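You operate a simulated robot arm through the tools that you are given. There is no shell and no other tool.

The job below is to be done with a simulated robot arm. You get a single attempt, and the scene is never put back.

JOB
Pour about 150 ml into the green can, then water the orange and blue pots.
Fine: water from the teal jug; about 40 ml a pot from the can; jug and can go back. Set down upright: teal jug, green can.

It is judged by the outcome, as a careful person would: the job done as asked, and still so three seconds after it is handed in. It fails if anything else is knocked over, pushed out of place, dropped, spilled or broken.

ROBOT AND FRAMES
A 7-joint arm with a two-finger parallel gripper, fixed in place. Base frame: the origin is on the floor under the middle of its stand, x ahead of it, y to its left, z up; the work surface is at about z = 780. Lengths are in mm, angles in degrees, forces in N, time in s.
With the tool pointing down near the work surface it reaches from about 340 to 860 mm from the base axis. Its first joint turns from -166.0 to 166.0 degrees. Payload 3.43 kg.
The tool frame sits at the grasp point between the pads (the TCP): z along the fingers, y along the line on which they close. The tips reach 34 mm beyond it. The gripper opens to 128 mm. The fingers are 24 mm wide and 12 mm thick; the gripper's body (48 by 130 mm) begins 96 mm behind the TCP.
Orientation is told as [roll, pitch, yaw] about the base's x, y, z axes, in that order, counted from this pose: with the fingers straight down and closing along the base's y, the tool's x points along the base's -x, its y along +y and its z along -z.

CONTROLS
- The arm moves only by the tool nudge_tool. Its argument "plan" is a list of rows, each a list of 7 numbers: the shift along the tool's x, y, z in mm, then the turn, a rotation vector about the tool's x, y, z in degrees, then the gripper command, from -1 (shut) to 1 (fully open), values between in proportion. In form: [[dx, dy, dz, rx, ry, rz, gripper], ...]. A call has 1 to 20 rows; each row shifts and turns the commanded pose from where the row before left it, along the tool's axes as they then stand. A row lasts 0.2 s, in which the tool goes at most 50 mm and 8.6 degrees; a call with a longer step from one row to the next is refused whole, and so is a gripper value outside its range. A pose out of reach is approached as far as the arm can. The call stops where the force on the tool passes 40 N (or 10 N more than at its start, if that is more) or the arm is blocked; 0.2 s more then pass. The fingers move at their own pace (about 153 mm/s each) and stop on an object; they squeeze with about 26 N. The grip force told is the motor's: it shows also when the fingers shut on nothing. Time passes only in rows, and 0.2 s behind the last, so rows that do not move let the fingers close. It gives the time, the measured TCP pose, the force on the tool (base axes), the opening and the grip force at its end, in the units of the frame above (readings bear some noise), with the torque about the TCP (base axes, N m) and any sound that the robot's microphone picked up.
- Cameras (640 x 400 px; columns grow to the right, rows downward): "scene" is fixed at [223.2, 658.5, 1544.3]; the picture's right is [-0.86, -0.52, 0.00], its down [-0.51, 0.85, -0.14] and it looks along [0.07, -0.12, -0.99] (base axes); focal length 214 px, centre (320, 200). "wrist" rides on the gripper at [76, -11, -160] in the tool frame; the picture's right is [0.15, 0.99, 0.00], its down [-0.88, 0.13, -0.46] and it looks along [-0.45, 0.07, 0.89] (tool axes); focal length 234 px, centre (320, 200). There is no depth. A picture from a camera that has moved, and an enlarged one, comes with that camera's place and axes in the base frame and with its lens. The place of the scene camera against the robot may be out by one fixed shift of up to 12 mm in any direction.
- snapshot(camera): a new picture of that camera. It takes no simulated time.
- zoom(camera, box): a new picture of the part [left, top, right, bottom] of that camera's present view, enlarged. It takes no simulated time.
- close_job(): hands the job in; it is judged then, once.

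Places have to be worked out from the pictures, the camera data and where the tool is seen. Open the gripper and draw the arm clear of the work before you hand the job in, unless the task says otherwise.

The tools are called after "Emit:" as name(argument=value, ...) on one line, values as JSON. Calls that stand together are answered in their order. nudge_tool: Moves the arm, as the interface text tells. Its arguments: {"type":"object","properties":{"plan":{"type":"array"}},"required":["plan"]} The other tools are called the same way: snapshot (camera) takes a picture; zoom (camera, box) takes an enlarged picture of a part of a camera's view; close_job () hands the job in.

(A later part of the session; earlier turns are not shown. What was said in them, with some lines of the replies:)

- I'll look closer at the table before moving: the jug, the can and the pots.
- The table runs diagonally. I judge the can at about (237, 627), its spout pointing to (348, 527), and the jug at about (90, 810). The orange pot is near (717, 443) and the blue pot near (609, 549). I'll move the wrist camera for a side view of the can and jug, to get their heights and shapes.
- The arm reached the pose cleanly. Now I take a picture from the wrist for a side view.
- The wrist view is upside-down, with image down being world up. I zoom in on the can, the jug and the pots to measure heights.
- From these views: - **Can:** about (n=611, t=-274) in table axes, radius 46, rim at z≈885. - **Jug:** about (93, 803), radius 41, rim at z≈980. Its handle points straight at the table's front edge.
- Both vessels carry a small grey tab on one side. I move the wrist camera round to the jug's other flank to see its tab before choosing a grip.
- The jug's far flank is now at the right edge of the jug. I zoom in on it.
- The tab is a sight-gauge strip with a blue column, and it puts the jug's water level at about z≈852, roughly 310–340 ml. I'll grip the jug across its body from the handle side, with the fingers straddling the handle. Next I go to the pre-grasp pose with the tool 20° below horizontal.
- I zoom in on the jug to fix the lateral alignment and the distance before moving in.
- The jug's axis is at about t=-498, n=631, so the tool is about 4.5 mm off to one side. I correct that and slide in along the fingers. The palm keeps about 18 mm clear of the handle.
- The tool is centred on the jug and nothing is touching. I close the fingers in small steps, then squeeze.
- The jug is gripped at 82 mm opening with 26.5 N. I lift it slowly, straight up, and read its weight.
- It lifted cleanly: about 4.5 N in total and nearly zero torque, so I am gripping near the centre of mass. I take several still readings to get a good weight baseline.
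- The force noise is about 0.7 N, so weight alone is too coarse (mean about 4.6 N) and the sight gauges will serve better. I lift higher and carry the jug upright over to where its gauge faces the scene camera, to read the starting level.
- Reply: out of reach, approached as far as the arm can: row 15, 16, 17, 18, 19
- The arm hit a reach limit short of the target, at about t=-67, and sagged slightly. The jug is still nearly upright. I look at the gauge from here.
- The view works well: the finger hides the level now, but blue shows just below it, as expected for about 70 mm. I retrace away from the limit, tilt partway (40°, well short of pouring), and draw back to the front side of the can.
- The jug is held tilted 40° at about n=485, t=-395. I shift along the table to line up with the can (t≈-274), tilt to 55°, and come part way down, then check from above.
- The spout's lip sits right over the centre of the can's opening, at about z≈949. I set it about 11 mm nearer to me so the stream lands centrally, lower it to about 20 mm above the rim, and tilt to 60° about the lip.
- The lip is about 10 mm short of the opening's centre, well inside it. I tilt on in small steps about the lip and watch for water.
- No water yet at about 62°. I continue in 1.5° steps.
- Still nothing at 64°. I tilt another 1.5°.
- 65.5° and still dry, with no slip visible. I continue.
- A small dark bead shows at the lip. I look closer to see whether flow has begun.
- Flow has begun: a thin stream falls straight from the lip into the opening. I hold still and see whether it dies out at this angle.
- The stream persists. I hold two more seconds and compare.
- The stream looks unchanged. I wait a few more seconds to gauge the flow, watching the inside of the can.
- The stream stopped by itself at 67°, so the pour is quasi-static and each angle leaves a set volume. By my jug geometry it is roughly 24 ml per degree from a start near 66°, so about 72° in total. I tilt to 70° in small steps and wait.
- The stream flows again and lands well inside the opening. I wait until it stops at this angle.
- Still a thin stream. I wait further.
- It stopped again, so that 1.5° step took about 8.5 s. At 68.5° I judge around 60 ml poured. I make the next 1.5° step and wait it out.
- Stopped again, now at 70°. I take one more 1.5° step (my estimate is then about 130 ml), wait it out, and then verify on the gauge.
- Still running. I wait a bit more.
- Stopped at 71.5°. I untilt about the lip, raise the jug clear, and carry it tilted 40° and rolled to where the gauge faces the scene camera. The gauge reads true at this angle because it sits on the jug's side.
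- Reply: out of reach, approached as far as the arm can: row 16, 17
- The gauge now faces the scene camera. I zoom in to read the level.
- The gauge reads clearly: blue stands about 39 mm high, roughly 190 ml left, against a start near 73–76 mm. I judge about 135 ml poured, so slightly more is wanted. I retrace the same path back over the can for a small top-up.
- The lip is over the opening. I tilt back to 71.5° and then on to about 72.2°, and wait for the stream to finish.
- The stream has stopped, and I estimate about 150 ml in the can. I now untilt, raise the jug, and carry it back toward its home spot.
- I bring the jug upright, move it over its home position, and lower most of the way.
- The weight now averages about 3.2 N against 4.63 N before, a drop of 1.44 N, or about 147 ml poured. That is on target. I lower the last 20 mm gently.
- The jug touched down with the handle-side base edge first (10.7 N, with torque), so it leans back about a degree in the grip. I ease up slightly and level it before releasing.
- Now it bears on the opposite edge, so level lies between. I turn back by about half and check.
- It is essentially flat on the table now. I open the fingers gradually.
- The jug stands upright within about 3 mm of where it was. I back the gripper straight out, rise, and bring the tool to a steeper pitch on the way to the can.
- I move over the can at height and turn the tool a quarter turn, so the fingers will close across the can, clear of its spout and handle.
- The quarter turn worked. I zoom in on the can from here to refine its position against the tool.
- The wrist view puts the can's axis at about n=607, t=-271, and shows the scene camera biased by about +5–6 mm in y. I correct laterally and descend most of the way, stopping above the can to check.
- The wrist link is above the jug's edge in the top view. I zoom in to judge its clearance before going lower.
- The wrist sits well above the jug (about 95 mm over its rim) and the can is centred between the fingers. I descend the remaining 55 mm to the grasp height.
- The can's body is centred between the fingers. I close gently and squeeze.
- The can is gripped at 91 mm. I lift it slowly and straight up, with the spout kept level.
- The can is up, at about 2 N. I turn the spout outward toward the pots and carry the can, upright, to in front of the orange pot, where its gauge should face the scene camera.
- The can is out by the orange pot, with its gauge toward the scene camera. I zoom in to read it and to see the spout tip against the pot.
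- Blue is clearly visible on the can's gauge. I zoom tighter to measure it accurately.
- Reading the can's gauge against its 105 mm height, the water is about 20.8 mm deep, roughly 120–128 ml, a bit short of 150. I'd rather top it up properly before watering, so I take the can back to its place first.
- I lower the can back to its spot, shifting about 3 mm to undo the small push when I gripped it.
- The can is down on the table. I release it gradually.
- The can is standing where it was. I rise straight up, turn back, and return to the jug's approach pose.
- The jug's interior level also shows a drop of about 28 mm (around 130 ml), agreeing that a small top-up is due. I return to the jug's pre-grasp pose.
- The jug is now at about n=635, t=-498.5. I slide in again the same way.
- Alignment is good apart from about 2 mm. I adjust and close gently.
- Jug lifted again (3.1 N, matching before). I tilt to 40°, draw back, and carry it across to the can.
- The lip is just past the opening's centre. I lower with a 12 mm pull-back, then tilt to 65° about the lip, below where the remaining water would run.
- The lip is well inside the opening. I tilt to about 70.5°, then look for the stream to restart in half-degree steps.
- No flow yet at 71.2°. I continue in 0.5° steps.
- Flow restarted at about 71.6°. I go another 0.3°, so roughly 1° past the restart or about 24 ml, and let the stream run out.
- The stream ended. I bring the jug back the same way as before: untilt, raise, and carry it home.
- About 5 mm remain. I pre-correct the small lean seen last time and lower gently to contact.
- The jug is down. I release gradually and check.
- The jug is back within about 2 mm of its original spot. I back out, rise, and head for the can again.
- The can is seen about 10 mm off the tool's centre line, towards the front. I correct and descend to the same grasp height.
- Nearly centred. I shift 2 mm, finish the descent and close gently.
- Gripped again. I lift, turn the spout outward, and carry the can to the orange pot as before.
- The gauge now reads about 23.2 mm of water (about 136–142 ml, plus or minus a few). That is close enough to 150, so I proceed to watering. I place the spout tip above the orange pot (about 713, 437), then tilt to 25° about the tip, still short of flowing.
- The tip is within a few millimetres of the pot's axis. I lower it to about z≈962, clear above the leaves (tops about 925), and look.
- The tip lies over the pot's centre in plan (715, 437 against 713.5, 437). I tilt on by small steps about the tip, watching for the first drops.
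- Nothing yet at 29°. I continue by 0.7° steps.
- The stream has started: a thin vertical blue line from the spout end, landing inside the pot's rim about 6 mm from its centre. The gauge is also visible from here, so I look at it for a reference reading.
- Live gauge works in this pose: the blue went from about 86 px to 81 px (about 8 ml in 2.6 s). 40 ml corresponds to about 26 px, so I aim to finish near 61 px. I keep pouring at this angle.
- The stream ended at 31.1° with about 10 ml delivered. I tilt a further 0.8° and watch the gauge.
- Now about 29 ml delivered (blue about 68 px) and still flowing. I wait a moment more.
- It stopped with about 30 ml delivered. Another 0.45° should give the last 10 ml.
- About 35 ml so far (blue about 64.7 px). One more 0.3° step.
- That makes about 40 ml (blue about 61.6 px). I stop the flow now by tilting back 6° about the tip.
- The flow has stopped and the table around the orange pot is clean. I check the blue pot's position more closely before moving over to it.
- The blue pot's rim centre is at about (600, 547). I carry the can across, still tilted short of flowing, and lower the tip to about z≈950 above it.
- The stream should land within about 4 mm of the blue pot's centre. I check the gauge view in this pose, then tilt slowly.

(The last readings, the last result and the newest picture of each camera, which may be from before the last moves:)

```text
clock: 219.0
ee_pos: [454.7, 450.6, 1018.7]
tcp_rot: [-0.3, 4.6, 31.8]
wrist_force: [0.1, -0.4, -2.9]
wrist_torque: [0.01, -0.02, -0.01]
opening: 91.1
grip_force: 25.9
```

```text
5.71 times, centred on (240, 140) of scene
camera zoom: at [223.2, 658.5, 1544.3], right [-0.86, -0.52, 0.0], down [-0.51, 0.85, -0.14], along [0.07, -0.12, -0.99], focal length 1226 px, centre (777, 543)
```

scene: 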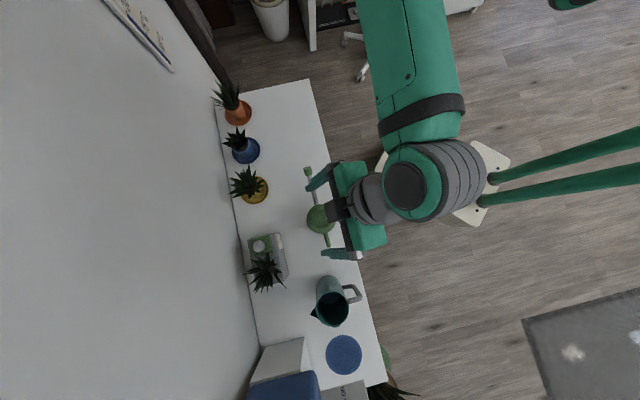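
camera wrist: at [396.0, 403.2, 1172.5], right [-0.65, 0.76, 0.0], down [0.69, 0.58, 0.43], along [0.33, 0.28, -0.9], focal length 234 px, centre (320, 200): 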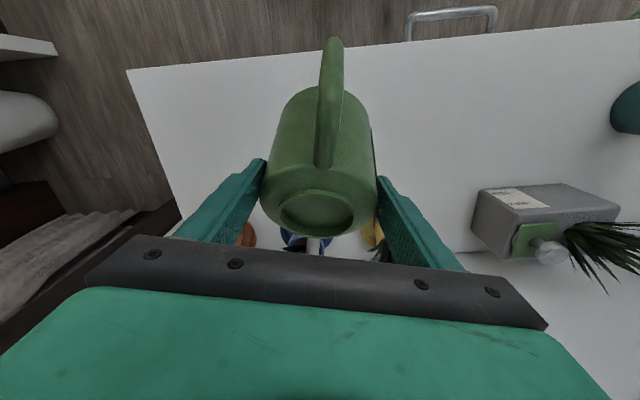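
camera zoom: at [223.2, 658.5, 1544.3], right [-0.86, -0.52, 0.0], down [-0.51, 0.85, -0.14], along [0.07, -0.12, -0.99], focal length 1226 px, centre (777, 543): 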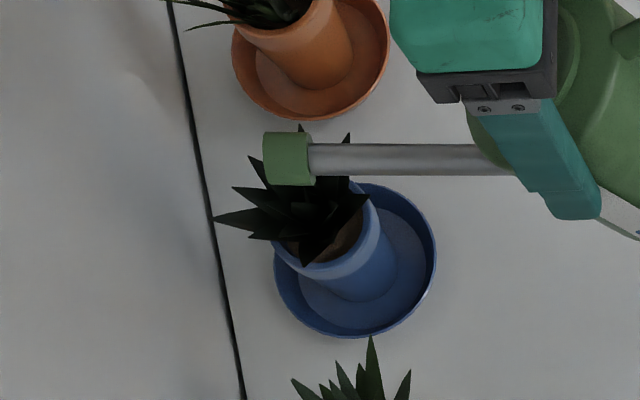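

The gauge is readable: blue is about 46 px for about 16.4 mm at this angle. Flow should restart near P≈7.5, so I tilt on to there and then a bit more.

Emit:
nudge_tool(plan=[[-0.94, 0, -2.9, 0, 1, 0, -1], [-0.94, 0, -2.9, 0, 1, 0, -1], [-0.94, 0, -2.9, 0, 1, 0, -1], [-0.66, 0, -2.03, 0, 0.7, 0, -1], [0, 0, 0, 0, 0, 0, -1], [0, 0, 0, 0, 0, 0, -1], [0, 0, 0, 0, 0, 0, -1]])

Emit:
zoom(camera="scene", box=[280, 130, 320, 160])

Emit:
zoom(camera="scene", box=[205, 105, 275, 175])

```text
clock: 220.6
ee_pos: [457.4, 452.4, 1029.0]
tcp_rot: [-0.3, 8.3, 31.7]
wrist_force: [0.9, -0.7, -2.6]
wrist_torque: [0.01, 0.03, -0.03]
opening: 91.0
grip_force: 26.0
```

```text
13.33 times, centred on (300, 145) of scene
camera zoom: at [223.2, 658.5, 1544.3], right [-0.86, -0.52, 0.0], down [-0.51, 0.85, -0.14], along [0.07, -0.12, -0.99], focal length 2860 px, centre (587, 933)
```

zoom: 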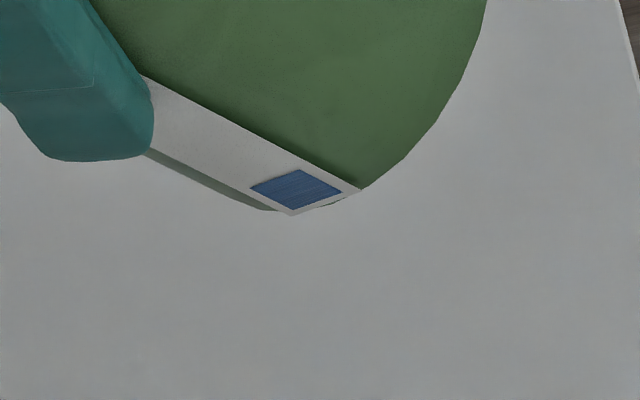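

```text
5.71 times, centred on (240, 140) of scene
camera zoom: at [223.2, 658.5, 1544.3], right [-0.86, -0.52, 0.0], down [-0.51, 0.85, -0.14], along [0.07, -0.12, -0.99], focal length 1226 px, centre (777, 543)
```

zoom: 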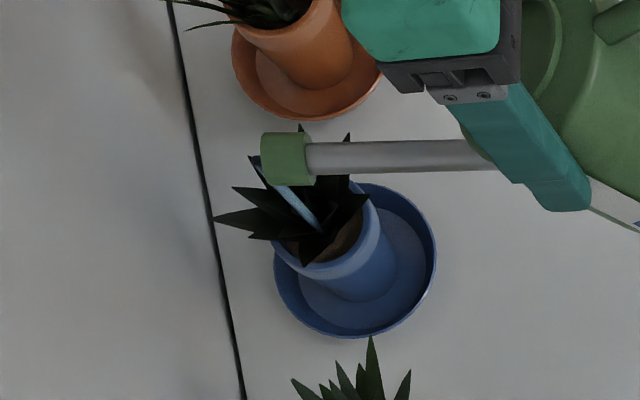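

The stream lands at the centre of the blue pot. I continue with a 0.8° step and wait.

Emit:
nudge_tool(plan=[[0, 0, 0, 0, 0, 0, -1], [0, 0, 0, 0, 0, 0, -1], [0, 0, 0, 0, 0, 0, -1], [0, 0, 0, 0, 0, 0, -1], [0, 0, 0, 0, 0, 0, -1], [0, 0, 0, 0, 0, 0, -1], [0, 0, 0, 0, 0, 0, -1], [0, 0, 0, 0, 0, 0, -1], [0, 0, 0, 0, 0, 0, -1], [0, 0, 0, 0, 0, 0, -1], [0, 0, 0, 0, 0, 0, -1], [0, 0, 0, 0, 0, 0, -1]])

Emit:
zoom(camera="scene", box=[280, 130, 320, 160])

Emit:
zoom(camera="scene", box=[205, 105, 275, 175])

```text
clock: 223.2
ee_pos: [458.5, 454.0, 1028.5]
tcp_rot: [-0.3, 8.3, 31.7]
wrist_force: [-0.7, -1.0, -2.8]
wrist_torque: [0.0, 0.03, -0.02]
opening: 91.0
grip_force: 26.2
```

```text
13.33 times, centred on (300, 145) of scene
camera zoom: at [223.2, 658.5, 1544.3], right [-0.86, -0.52, 0.0], down [-0.51, 0.85, -0.14], along [0.07, -0.12, -0.99], focal length 2860 px, centre (587, 933)
```

zoom: 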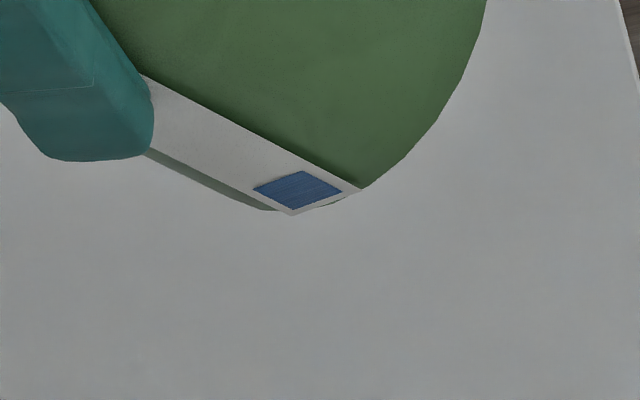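

```text
5.71 times, centred on (240, 140) of scene
camera zoom: at [223.2, 658.5, 1544.3], right [-0.86, -0.52, 0.0], down [-0.51, 0.85, -0.14], along [0.07, -0.12, -0.99], focal length 1226 px, centre (777, 543)
```

zoom: 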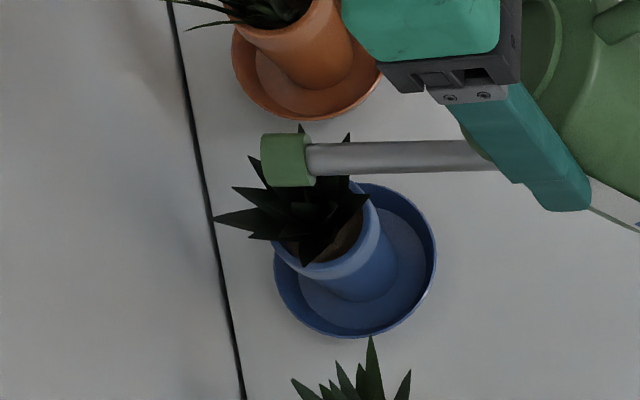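

About 10 ml into the blue pot so far. I tilt another 1° and wait, with a tighter zoom for the gauge.

Emit:
nudge_tool(plan=[[-0.94, 0, -2.9, 0, 1, 0, -1], [0, 0, 0, 0, 0, 0, -1], [0, 0, 0, 0, 0, 0, -1], [0, 0, 0, 0, 0, 0, -1], [0, 0, 0, 0, 0, 0, -1], [0, 0, 0, 0, 0, 0, -1], [0, 0, 0, 0, 0, 0, -1], [0, 0, 0, 0, 0, 0, -1], [0, 0, 0, 0, 0, 0, -1], [0, 0, 0, 0, 0, 0, -1], [0, 0, 0, 0, 0, 0, -1], [0, 0, 0, 0, 0, 0, -1], [0, 0, 0, 0, 0, 0, -1], [0, 0, 0, 0, 0, 0, -1], [0, 0, 0, 0, 0, 0, -1], [0, 0, 0, 0, 0, 0, -1], [0, 0, 0, 0, 0, 0, -1], [0, 0, 0, 0, 0, 0, -1], [0, 0, 0, 0, 0, 0, -1], [0, 0, 0, 0, 0, 0, -1]])

Emit:
zoom(camera="scene", box=[286, 134, 306, 150])

Emit:
zoom(camera="scene", box=[205, 105, 275, 175])

```text
clock: 227.4
ee_pos: [459.5, 453.9, 1030.7]
tcp_rot: [-0.4, 9.3, 31.6]
wrist_force: [0.3, -0.3, -2.6]
wrist_torque: [0.0, -0.01, -0.02]
opening: 91.0
grip_force: 26.2
```

```text
16.00 times, centred on (296, 142) of scene
camera zoom: at [223.2, 658.5, 1544.3], right [-0.86, -0.52, 0.0], down [-0.51, 0.85, -0.14], along [0.07, -0.12, -0.99], focal length 3432 px, centre (704, 1128)
```

zoom: 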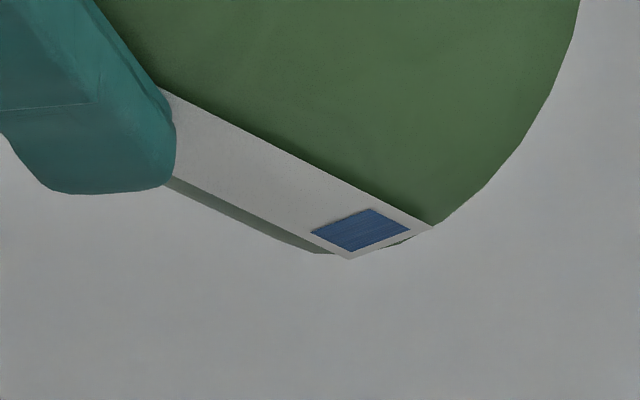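

```text
5.71 times, centred on (240, 140) of scene
camera zoom: at [223.2, 658.5, 1544.3], right [-0.86, -0.52, 0.0], down [-0.51, 0.85, -0.14], along [0.07, -0.12, -0.99], focal length 1226 px, centre (777, 543)
```

zoom: 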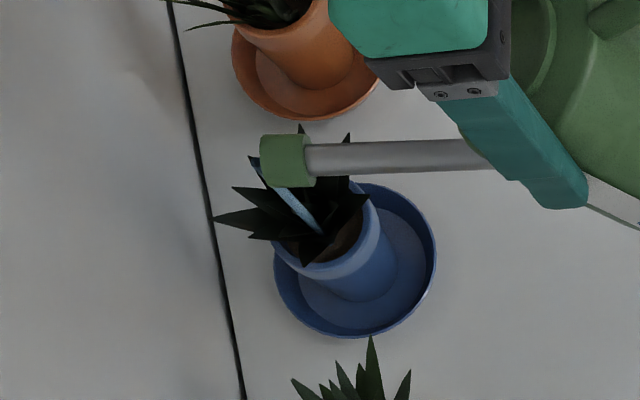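

About 26 ml and still trickling. I wait a little, then read again.

Emit:
nudge_tool(plan=[[0, 0, 0, 0, 0, 0, -1], [0, 0, 0, 0, 0, 0, -1], [0, 0, 0, 0, 0, 0, -1], [0, 0, 0, 0, 0, 0, -1], [0, 0, 0, 0, 0, 0, -1], [0, 0, 0, 0, 0, 0, -1], [0, 0, 0, 0, 0, 0, -1], [0, 0, 0, 0, 0, 0, -1]])

Emit:
zoom(camera="scene", box=[286, 134, 306, 150])

Emit:
zoom(camera="scene", box=[205, 105, 275, 175])

```text
clock: 229.2
ee_pos: [460.1, 453.8, 1032.3]
tcp_rot: [-0.3, 9.4, 31.7]
wrist_force: [0.2, 0.0, -3.2]
wrist_torque: [0.01, -0.02, 0.03]
opening: 90.8
grip_force: 26.3
```

```text
16.00 times, centred on (296, 142) of scene
camera zoom: at [223.2, 658.5, 1544.3], right [-0.86, -0.52, 0.0], down [-0.51, 0.85, -0.14], along [0.07, -0.12, -0.99], focal length 3432 px, centre (704, 1128)
```

zoom: 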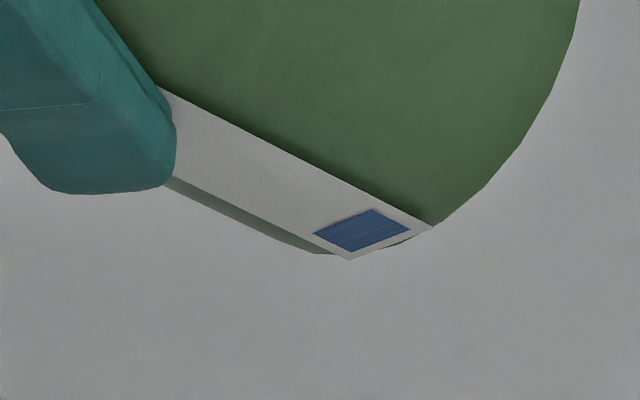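

```text
5.71 times, centred on (240, 140) of scene
camera zoom: at [223.2, 658.5, 1544.3], right [-0.86, -0.52, 0.0], down [-0.51, 0.85, -0.14], along [0.07, -0.12, -0.99], focal length 1226 px, centre (777, 543)
```

zoom: 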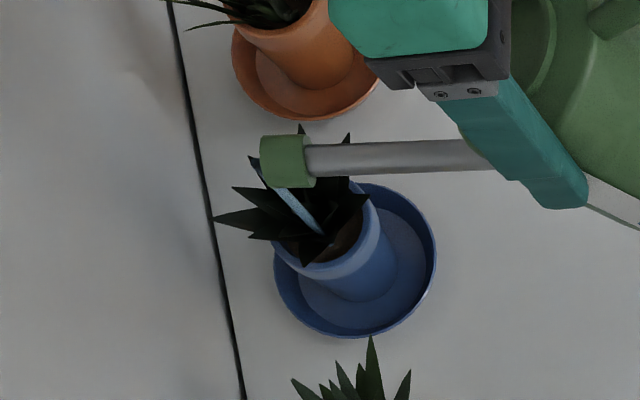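

About 30 ml now. I add 0.35° and let it run a couple of seconds.

Emit:
nudge_tool(plan=[[-0.33, 0, -1.02, 0, 0.35, 0, -1], [0, 0, 0, 0, 0, 0, -1], [0, 0, 0, 0, 0, 0, -1], [0, 0, 0, 0, 0, 0, -1], [0, 0, 0, 0, 0, 0, -1], [0, 0, 0, 0, 0, 0, -1], [0, 0, 0, 0, 0, 0, -1], [0, 0, 0, 0, 0, 0, -1], [0, 0, 0, 0, 0, 0, -1], [0, 0, 0, 0, 0, 0, -1]])

Emit:
zoom(camera="scene", box=[286, 134, 306, 150])

Emit:
zoom(camera="scene", box=[205, 105, 275, 175])

```text
clock: 231.4
ee_pos: [460.6, 453.8, 1032.3]
tcp_rot: [-0.3, 9.6, 31.7]
wrist_force: [0.3, -0.6, -2.9]
wrist_torque: [0.0, -0.07, 0.03]
opening: 90.8
grip_force: 26.3
```

```text
16.00 times, centred on (296, 142) of scene
camera zoom: at [223.2, 658.5, 1544.3], right [-0.86, -0.52, 0.0], down [-0.51, 0.85, -0.14], along [0.07, -0.12, -0.99], focal length 3432 px, centre (704, 1128)
```

zoom: 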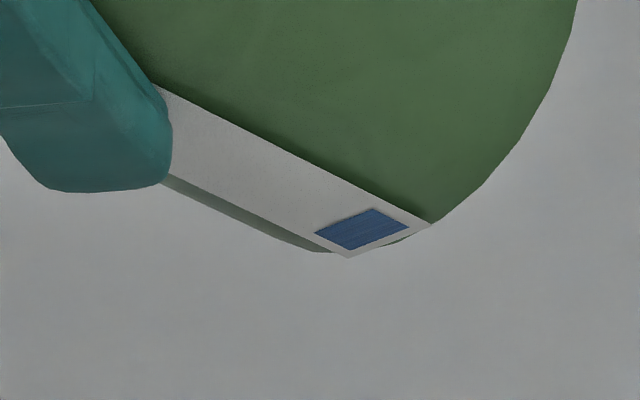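

```text
5.71 times, centred on (240, 140) of scene
camera zoom: at [223.2, 658.5, 1544.3], right [-0.86, -0.52, 0.0], down [-0.51, 0.85, -0.14], along [0.07, -0.12, -0.99], focal length 1226 px, centre (777, 543)
```

zoom: 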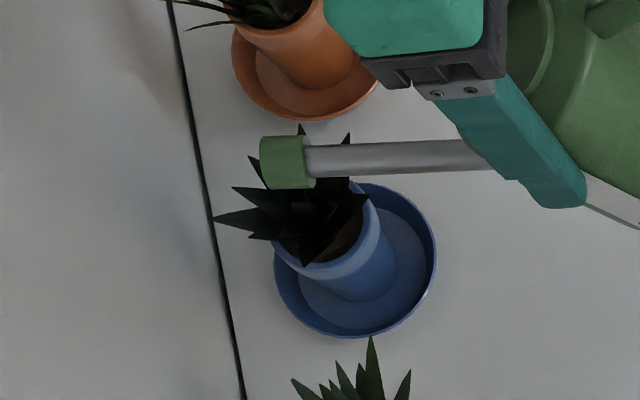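

Stopped at about 34 ml. I add 0.45° for the last few millilitres.

Emit:
nudge_tool(plan=[[-0.42, 0, -1.3, 0, 0.45, 0, -1], [0, 0, 0, 0, 0, 0, -1], [0, 0, 0, 0, 0, 0, -1], [0, 0, 0, 0, 0, 0, -1], [0, 0, 0, 0, 0, 0, -1], [0, 0, 0, 0, 0, 0, -1], [0, 0, 0, 0, 0, 0, -1], [0, 0, 0, 0, 0, 0, -1], [0, 0, 0, 0, 0, 0, -1], [0, 0, 0, 0, 0, 0, -1]])

Emit:
zoom(camera="scene", box=[286, 134, 306, 150])

Emit:
zoom(camera="scene", box=[205, 105, 275, 175])

```text
clock: 233.6
ee_pos: [460.6, 454.4, 1035.0]
tcp_rot: [-0.3, 10.1, 31.7]
wrist_force: [-0.4, 0.5, -3.2]
wrist_torque: [-0.01, -0.01, 0.03]
opening: 91.1
grip_force: 26.2
```

```text
16.00 times, centred on (296, 142) of scene
camera zoom: at [223.2, 658.5, 1544.3], right [-0.86, -0.52, 0.0], down [-0.51, 0.85, -0.14], along [0.07, -0.12, -0.99], focal length 3432 px, centre (704, 1128)
```

zoom: 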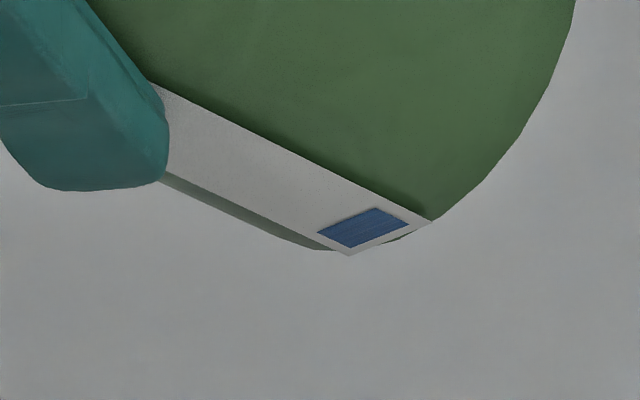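

```text
5.71 times, centred on (240, 140) of scene
camera zoom: at [223.2, 658.5, 1544.3], right [-0.86, -0.52, 0.0], down [-0.51, 0.85, -0.14], along [0.07, -0.12, -0.99], focal length 1226 px, centre (777, 543)
```

zoom: 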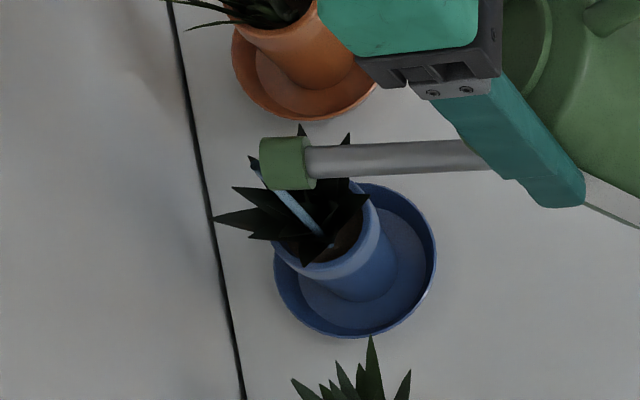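

About 38 ml and still running, so I give it a fraction of a second more and then tilt back to stop.

Emit:
nudge_tool(plan=[[0, 0, 0, 0, 0, 0, -1], [0, 0, 0, 0, 0, 0, -1], [2.5, 0, 8.8, 0, -3, 0, -1], [2.5, 0, 8.8, 0, -3, 0, -1], [2.5, 0, 8.8, 0, -3, 0, -1], [0, 0, 0, 0, 0, 0, -1], [0, 0, 0, 0, 0, 0, -1]])

Emit:
zoom(camera="scene", box=[205, 75, 335, 175])

Emit:
zoom(camera="scene", box=[280, 130, 320, 160])

```text
clock: 235.2
ee_pos: [452.5, 449.0, 1009.1]
tcp_rot: [-0.4, 1.1, 31.8]
wrist_force: [-0.4, 0.0, -2.7]
wrist_torque: [0.0, -0.01, 0.02]
opening: 91.0
grip_force: 25.6
```

```text
4.00 times, centred on (270, 125) of scene
camera zoom: at [223.2, 658.5, 1544.3], right [-0.86, -0.52, 0.0], down [-0.51, 0.85, -0.14], along [0.07, -0.12, -0.99], focal length 858 px, centre (520, 500)
```

zoom: 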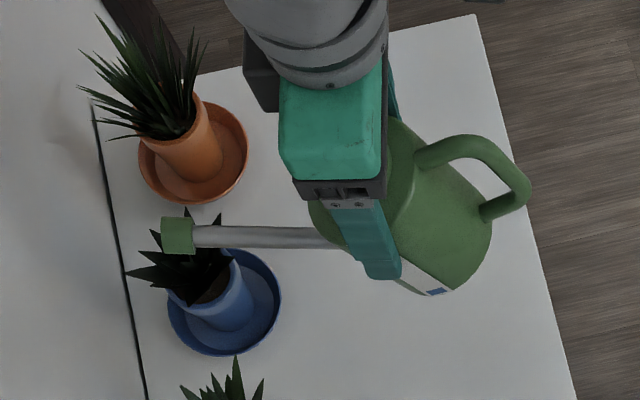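

```text
13.33 times, centred on (300, 145) of scene
camera zoom: at [223.2, 658.5, 1544.3], right [-0.86, -0.52, 0.0], down [-0.51, 0.85, -0.14], along [0.07, -0.12, -0.99], focal length 2860 px, centre (587, 933)
```

zoom: 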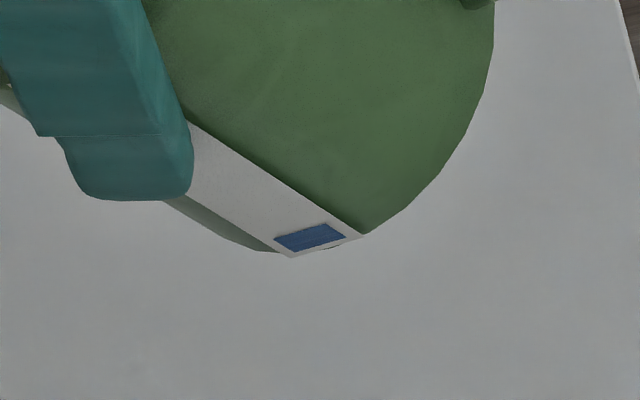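

Both pots are watered: the gauge ratio says about 42 ml into the blue pot and about 40 ml into the orange, with the table clean. I raise the can, bring it upright, and carry it back to above its place.

Emit:
nudge_tool(plan=[[0, 0, -20, 0, 0, 0, -1], [0, 0, -30, 0, 0, 0, -1], [0, 0, -20, 0, 0, 0, -1], [0, 0, 0, 0, -6.6, 0, -1], [0, 0, 0, 0, -6.6, 0, -1], [0, 0, 0, 0, -6.6, 0, -1], [0, 0, 0, 0, -6.5, 0, -1], [6, 18, -2.8, 0, 0, 0, -1], [12.7, 38, -5.9, 0, 0, 0, -1], [12.7, 38, -5.9, 0, 0, 0, -1], [12.7, 38, -5.9, 0, 0, 0, -1], [12.7, 38, -5.9, 0, 0, 0, -1], [12.7, 38, -5.9, 0, 0, 0, -1], [12.7, 38, -5.9, 0, 0, 0, -1], [6.8, 20, -3.1, 0, 0, 0, -1], [0, 0, 0, 0, 0, 0, -1]])

Emit:
nudge_tool(plan=[[0, 0, 0, 1.85, 0, 3.95, -1], [0, 0, 0, 3.26, 0, 6.98, -1], [0, 0, 0, 3.26, 0, 6.98, -1], [0, 0, 0, 3.26, 0, 6.98, -1], [0, 0, 0, 3.26, 0, 6.98, -1], [0, 0, 0, 3.26, 0, 6.98, -1], [0, 0, 0, 3.26, 0, 6.98, -1], [0, 0, 0, 3.26, 0, 6.98, -1], [0, 0, 0, 3.26, 0, 6.98, -1], [0, 0, 0, 2.96, 0, 6.34, -1], [0, 0, 0, 1.7, 0, 3.6, -1], [0, 0, 0, 0, 0, 0, -1]])

Emit:
snapshot(camera="wrist")

Emit:
snapshot(camera="scene")

```text
clock: 238.6
ee_pos: [228.6, 623.7, 1076.2]
tcp_rot: [-0.2, -25.3, 31.9]
wrist_force: [0.1, -0.3, -2.6]
wrist_torque: [-0.01, 0.05, -0.02]
opening: 91.0
grip_force: 26.0
```

```text
clock: 241.2
ee_pos: [229.1, 623.9, 1076.8]
tcp_rot: [0.1, -25.4, -45.3]
wrist_force: [-0.3, -0.6, -3.2]
wrist_torque: [0.03, 0.04, -0.02]
opening: 90.7
grip_force: 25.7
```

```text
taken
camera wrist: at [124.1, 714.4, 1188.8], right [0.61, 0.79, -0.06], down [0.51, -0.34, 0.79], along [0.6, -0.51, -0.61], focal length 234 px, centre (320, 200)
```

wrist: 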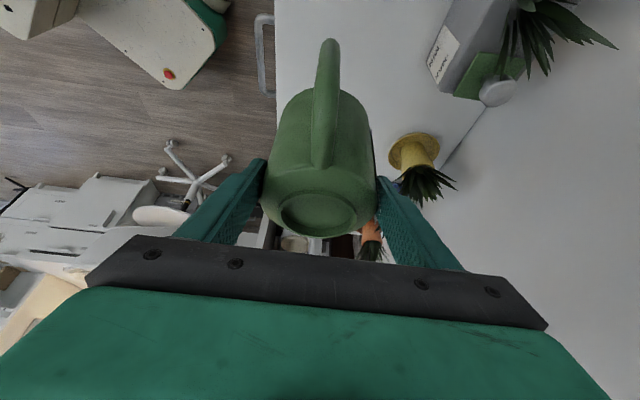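

```text
taken
```

scene: 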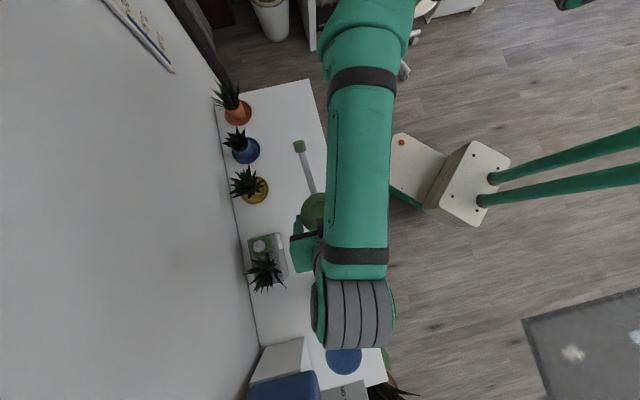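

The can is over its home spot. I lower it most of the way, then creep to contact.

Emit:
nudge_tool(plan=[[7, 0, 14.7, 0, 0, 0, -1], [15, 0, 31.6, 0, 0, 0, -1], [15, 0, 31.6, 0, 0, 0, -1], [15, 0, 31.6, 0, 0, 0, -1], [15, 0, 31.6, 0, 0, 0, -1], [10.7, 0, 22.6, 0, 0, 0, -1], [4.3, 0, 9, 0, 0, 0, -1], [1.3, 0, 2.7, 0, 0, 0, -1], [0, 0, 0, 0, 0, 0, -1]])

Emit:
nudge_tool(plan=[[0.9, 0, 1.8, 0, 0, 0, -1], [0.4, 0, 0.9, 0, 0, 0, -1], [0, 0, 0, 0, 0, 0, -1]])

```text
clock: 243.2
ee_pos: [229.8, 624.4, 883.8]
tcp_rot: [0.2, -25.5, -45.2]
wrist_force: [-0.1, 0.1, -2.4]
wrist_torque: [0.0, 0.01, 0.02]
opening: 91.0
grip_force: 26.1
```

```text
clock: 244.0
ee_pos: [228.7, 625.2, 879.8]
tcp_rot: [0.1, -25.4, -45.2]
wrist_force: [0.2, -0.8, -3.0]
wrist_torque: [0.06, 0.07, 0.03]
opening: 91.0
grip_force: 25.3
```

Emit:
nudge_tool(plan=[[0.6, 0, 1.35, 0, 0, 0, -1], [0.4, 0, 0.9, 0, 0, 0, -1], [0, 0, 0, 0, 0, 0, -1]])

Emit:
nudge_tool(plan=[[0.3, 0, 0.7, 0, 0, 0, -1], [0, 0, 0, 0, 0, 0, -1]])

```text
clock: 244.8
ee_pos: [229.6, 625.5, 877.8]
tcp_rot: [0.2, -25.3, -45.4]
wrist_force: [-0.5, 4.9, 9.2]
wrist_torque: [-0.05, 0.36, -0.17]
opening: 90.8
grip_force: 25.4
```

```text
clock: 245.4
ee_pos: [228.9, 624.5, 876.4]
tcp_rot: [0.2, -25.4, -45.2]
wrist_force: [-0.8, 3.7, 9.0]
wrist_torque: [0.0, 0.29, -0.13]
opening: 90.5
grip_force: 26.0
```

The can is on the table. I ease off slightly and release gradually.

Emit:
nudge_tool(plan=[[-0.3, 0, -0.7, 0, 0, 0, -1], [0, 0, 0, 0, 0, 0, 0.44], [0, 0, 0, 0, 0, 0, 0.47], [0, 0, 0, 0, 0, 0, 0.52], [0, 0, 0, 0, 0, 0, 0.65], [0, 0, 0, 0, 0, 0, 0.85], [0, 0, 0, 0, 0, 0, 1], [0, 0, 0, 0, 0, 0, 1]])

Emit:
snapshot(camera="wrist")

```text
clock: 247.2
ee_pos: [228.9, 624.5, 878.5]
tcp_rot: [0.2, -25.5, -45.3]
wrist_force: [-0.2, 0.4, -0.3]
wrist_torque: [0.01, 0.0, 0.0]
opening: 128.2
grip_force: 0.1
```

```text
taken
camera wrist: at [124.3, 714.9, 989.3], right [0.61, 0.79, -0.06], down [0.51, -0.34, 0.79], along [0.6, -0.51, -0.61], focal length 234 px, centre (320, 200)
```

wrist: 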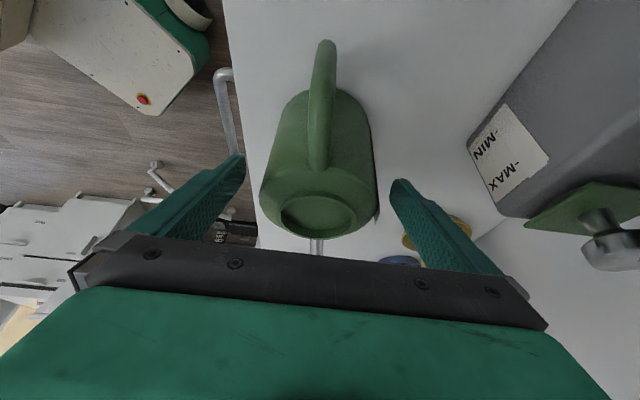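

The can stands upright at its place. I raise the open gripper straight up and clear of it.

Emit:
nudge_tool(plan=[[-8.1, 0, -17.3, 0, 0, 0, 1], [-16.2, 0, -34.7, 0, 0, 0, 1], [-16.2, 0, -34.7, 0, 0, 0, 1], [-16.2, 0, -34.7, 0, 0, 0, 1], [-16.2, 0, -34.7, 0, 0, 0, 1], [-16.2, 0, -34.7, 0, 0, 0, 1], [-8.1, 0, -17.3, 0, 0, 0, 1], [0, 0, 0, -3.47, 0, -7.43, 1], [0, 0, 0, -3.47, 0, -7.43, 1], [0, 0, 0, -3.47, 0, -7.43, 1], [0, 0, 0, -3.47, 0, -7.43, 1], [0, 0, 0, -3.47, 0, -7.43, 1], [0, 0, 0, -3.47, 0, -7.43, 1], [0, 0, 0, -3.47, 0, -7.43, 1], [0, 0, 0, -3.47, 0, -7.43, 1], [0, 0, 0, -3.47, 0, -7.43, 1], [0, 0, 0, -3.47, 0, -7.43, 1], [0, 0, 0, -3.47, 0, -7.43, 1], [0, 0, 0, 0, 0, 0, 1]])

Emit:
nudge_tool(plan=[[18.1, 0, -38.7, 0, 0, 0, 1], [36.2, 0, -16.9, 0, 0, 0, 1], [36.2, 0, -16.9, 0, 0, 0, 1], [36.2, 0, -16.9, 0, 0, 0, 1], [36.2, 0, -16.9, 0, 0, 0, 1], [0, 0, 0, 0, 0, 0, 1]])

Emit:
snapshot(camera="scene")

Emit:
snapshot(camera="wrist")

```text
clock: 251.2
ee_pos: [227.0, 624.2, 1106.4]
tcp_rot: [-0.4, -25.1, 45.3]
wrist_force: [0.1, 0.3, 0.4]
wrist_torque: [0.0, 0.01, 0.03]
opening: 127.9
grip_force: 0.0
```

```text
clock: 252.6
ee_pos: [90.2, 490.5, 1133.0]
tcp_rot: [-0.4, -25.1, 45.1]
wrist_force: [-0.1, 0.5, 0.7]
wrist_torque: [0.02, 0.01, 0.02]
opening: 127.9
grip_force: 0.0
```

```text
taken
```

scene: 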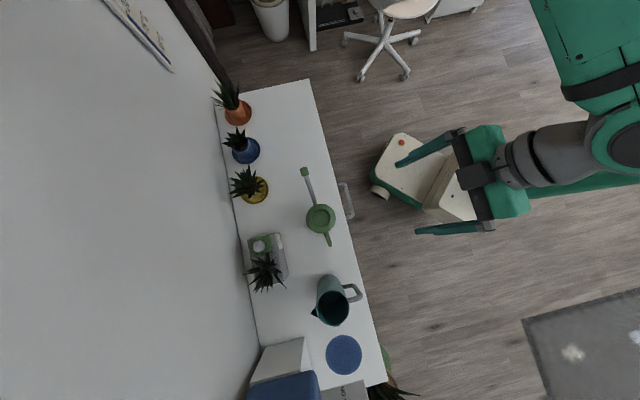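

```text
taken
camera wrist: at [1.8, 386.6, 1246.5], right [-0.79, 0.61, -0.07], down [0.33, 0.52, 0.79], along [0.51, 0.6, -0.61], focal length 234 px, centre (320, 200)
```

wrist: 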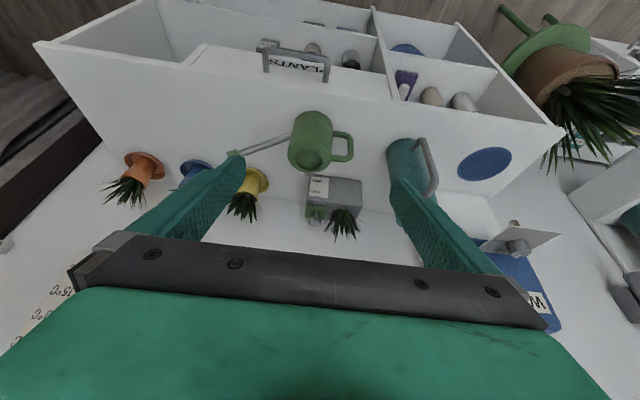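

Everything stands upright and the arm is clear. I zoom in for a last check of placement and for any spills.

Emit:
zoom(camera="scene", box=[220, 160, 400, 272])

Emit:
zoom(camera="scene", box=[200, 70, 400, 195])

Emit:
zoom(camera="scene", box=[230, 260, 420, 400])

```text
3.56 times, centred on (310, 216) of scene
camera zoom: at [223.2, 658.5, 1544.3], right [-0.86, -0.52, 0.0], down [-0.51, 0.85, -0.14], along [0.07, -0.12, -0.99], focal length 763 px, centre (356, 143)
```

zoom: 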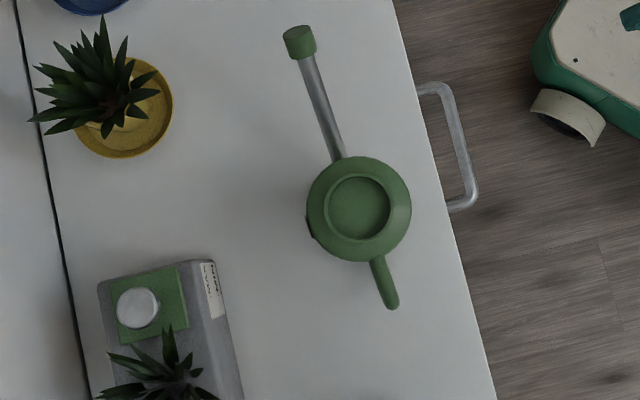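

```text
3.20 times, centred on (300, 132) of scene
camera zoom: at [223.2, 658.5, 1544.3], right [-0.86, -0.52, 0.0], down [-0.51, 0.85, -0.14], along [0.07, -0.12, -0.99], focal length 686 px, centre (384, 416)
```

zoom: 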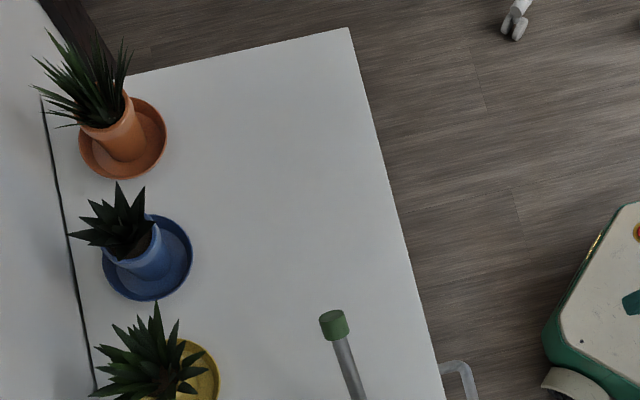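

```text
2.86 times, centred on (325, 330) of scene
camera zoom: at [223.2, 658.5, 1544.3], right [-0.86, -0.52, 0.0], down [-0.51, 0.85, -0.14], along [0.07, -0.12, -0.99], focal length 613 px, centre (306, -171)
```

zoom: 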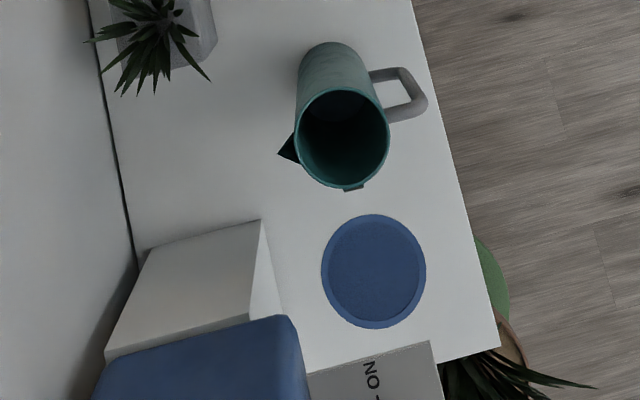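

The jug and can are back upright within 1–3 mm of their original spots, with the can turned only about 3–4°. The pots are unmoved, no water shows on the table, and the gripper is open and clear. I hand the job in.

Emit:
close_job()

```text
The job is handed in.
```

The job is handed in: both pots are watered, and the jug and can are back upright in their places. The volumes below are my own estimates from the sight gauges, pour angles and weight; no verdict came back.

| Step | Asked | Estimated |
|---|---|---|
| Jug into green can | about 150 ml | about 140 ml (gauge 136–142; weight and tilt suggest up to about 165) |
| Can into orange pot | about 40 ml | about 40 ml |
| Can into blue pot | about 40 ml | about 42 ml |

- **Filling the can:** The gauge read low after the first pour (about 120–128 ml), so I put the can back and poured a little more before watering.
- **Put back:** The jug is within about 2–3 mm of where it started. The can is in its place but turned about 3–4°.
- **Spills and other objects:** The last pictures show no water on the table and nothing else moved. The gripper is open and the arm is clear of the table.
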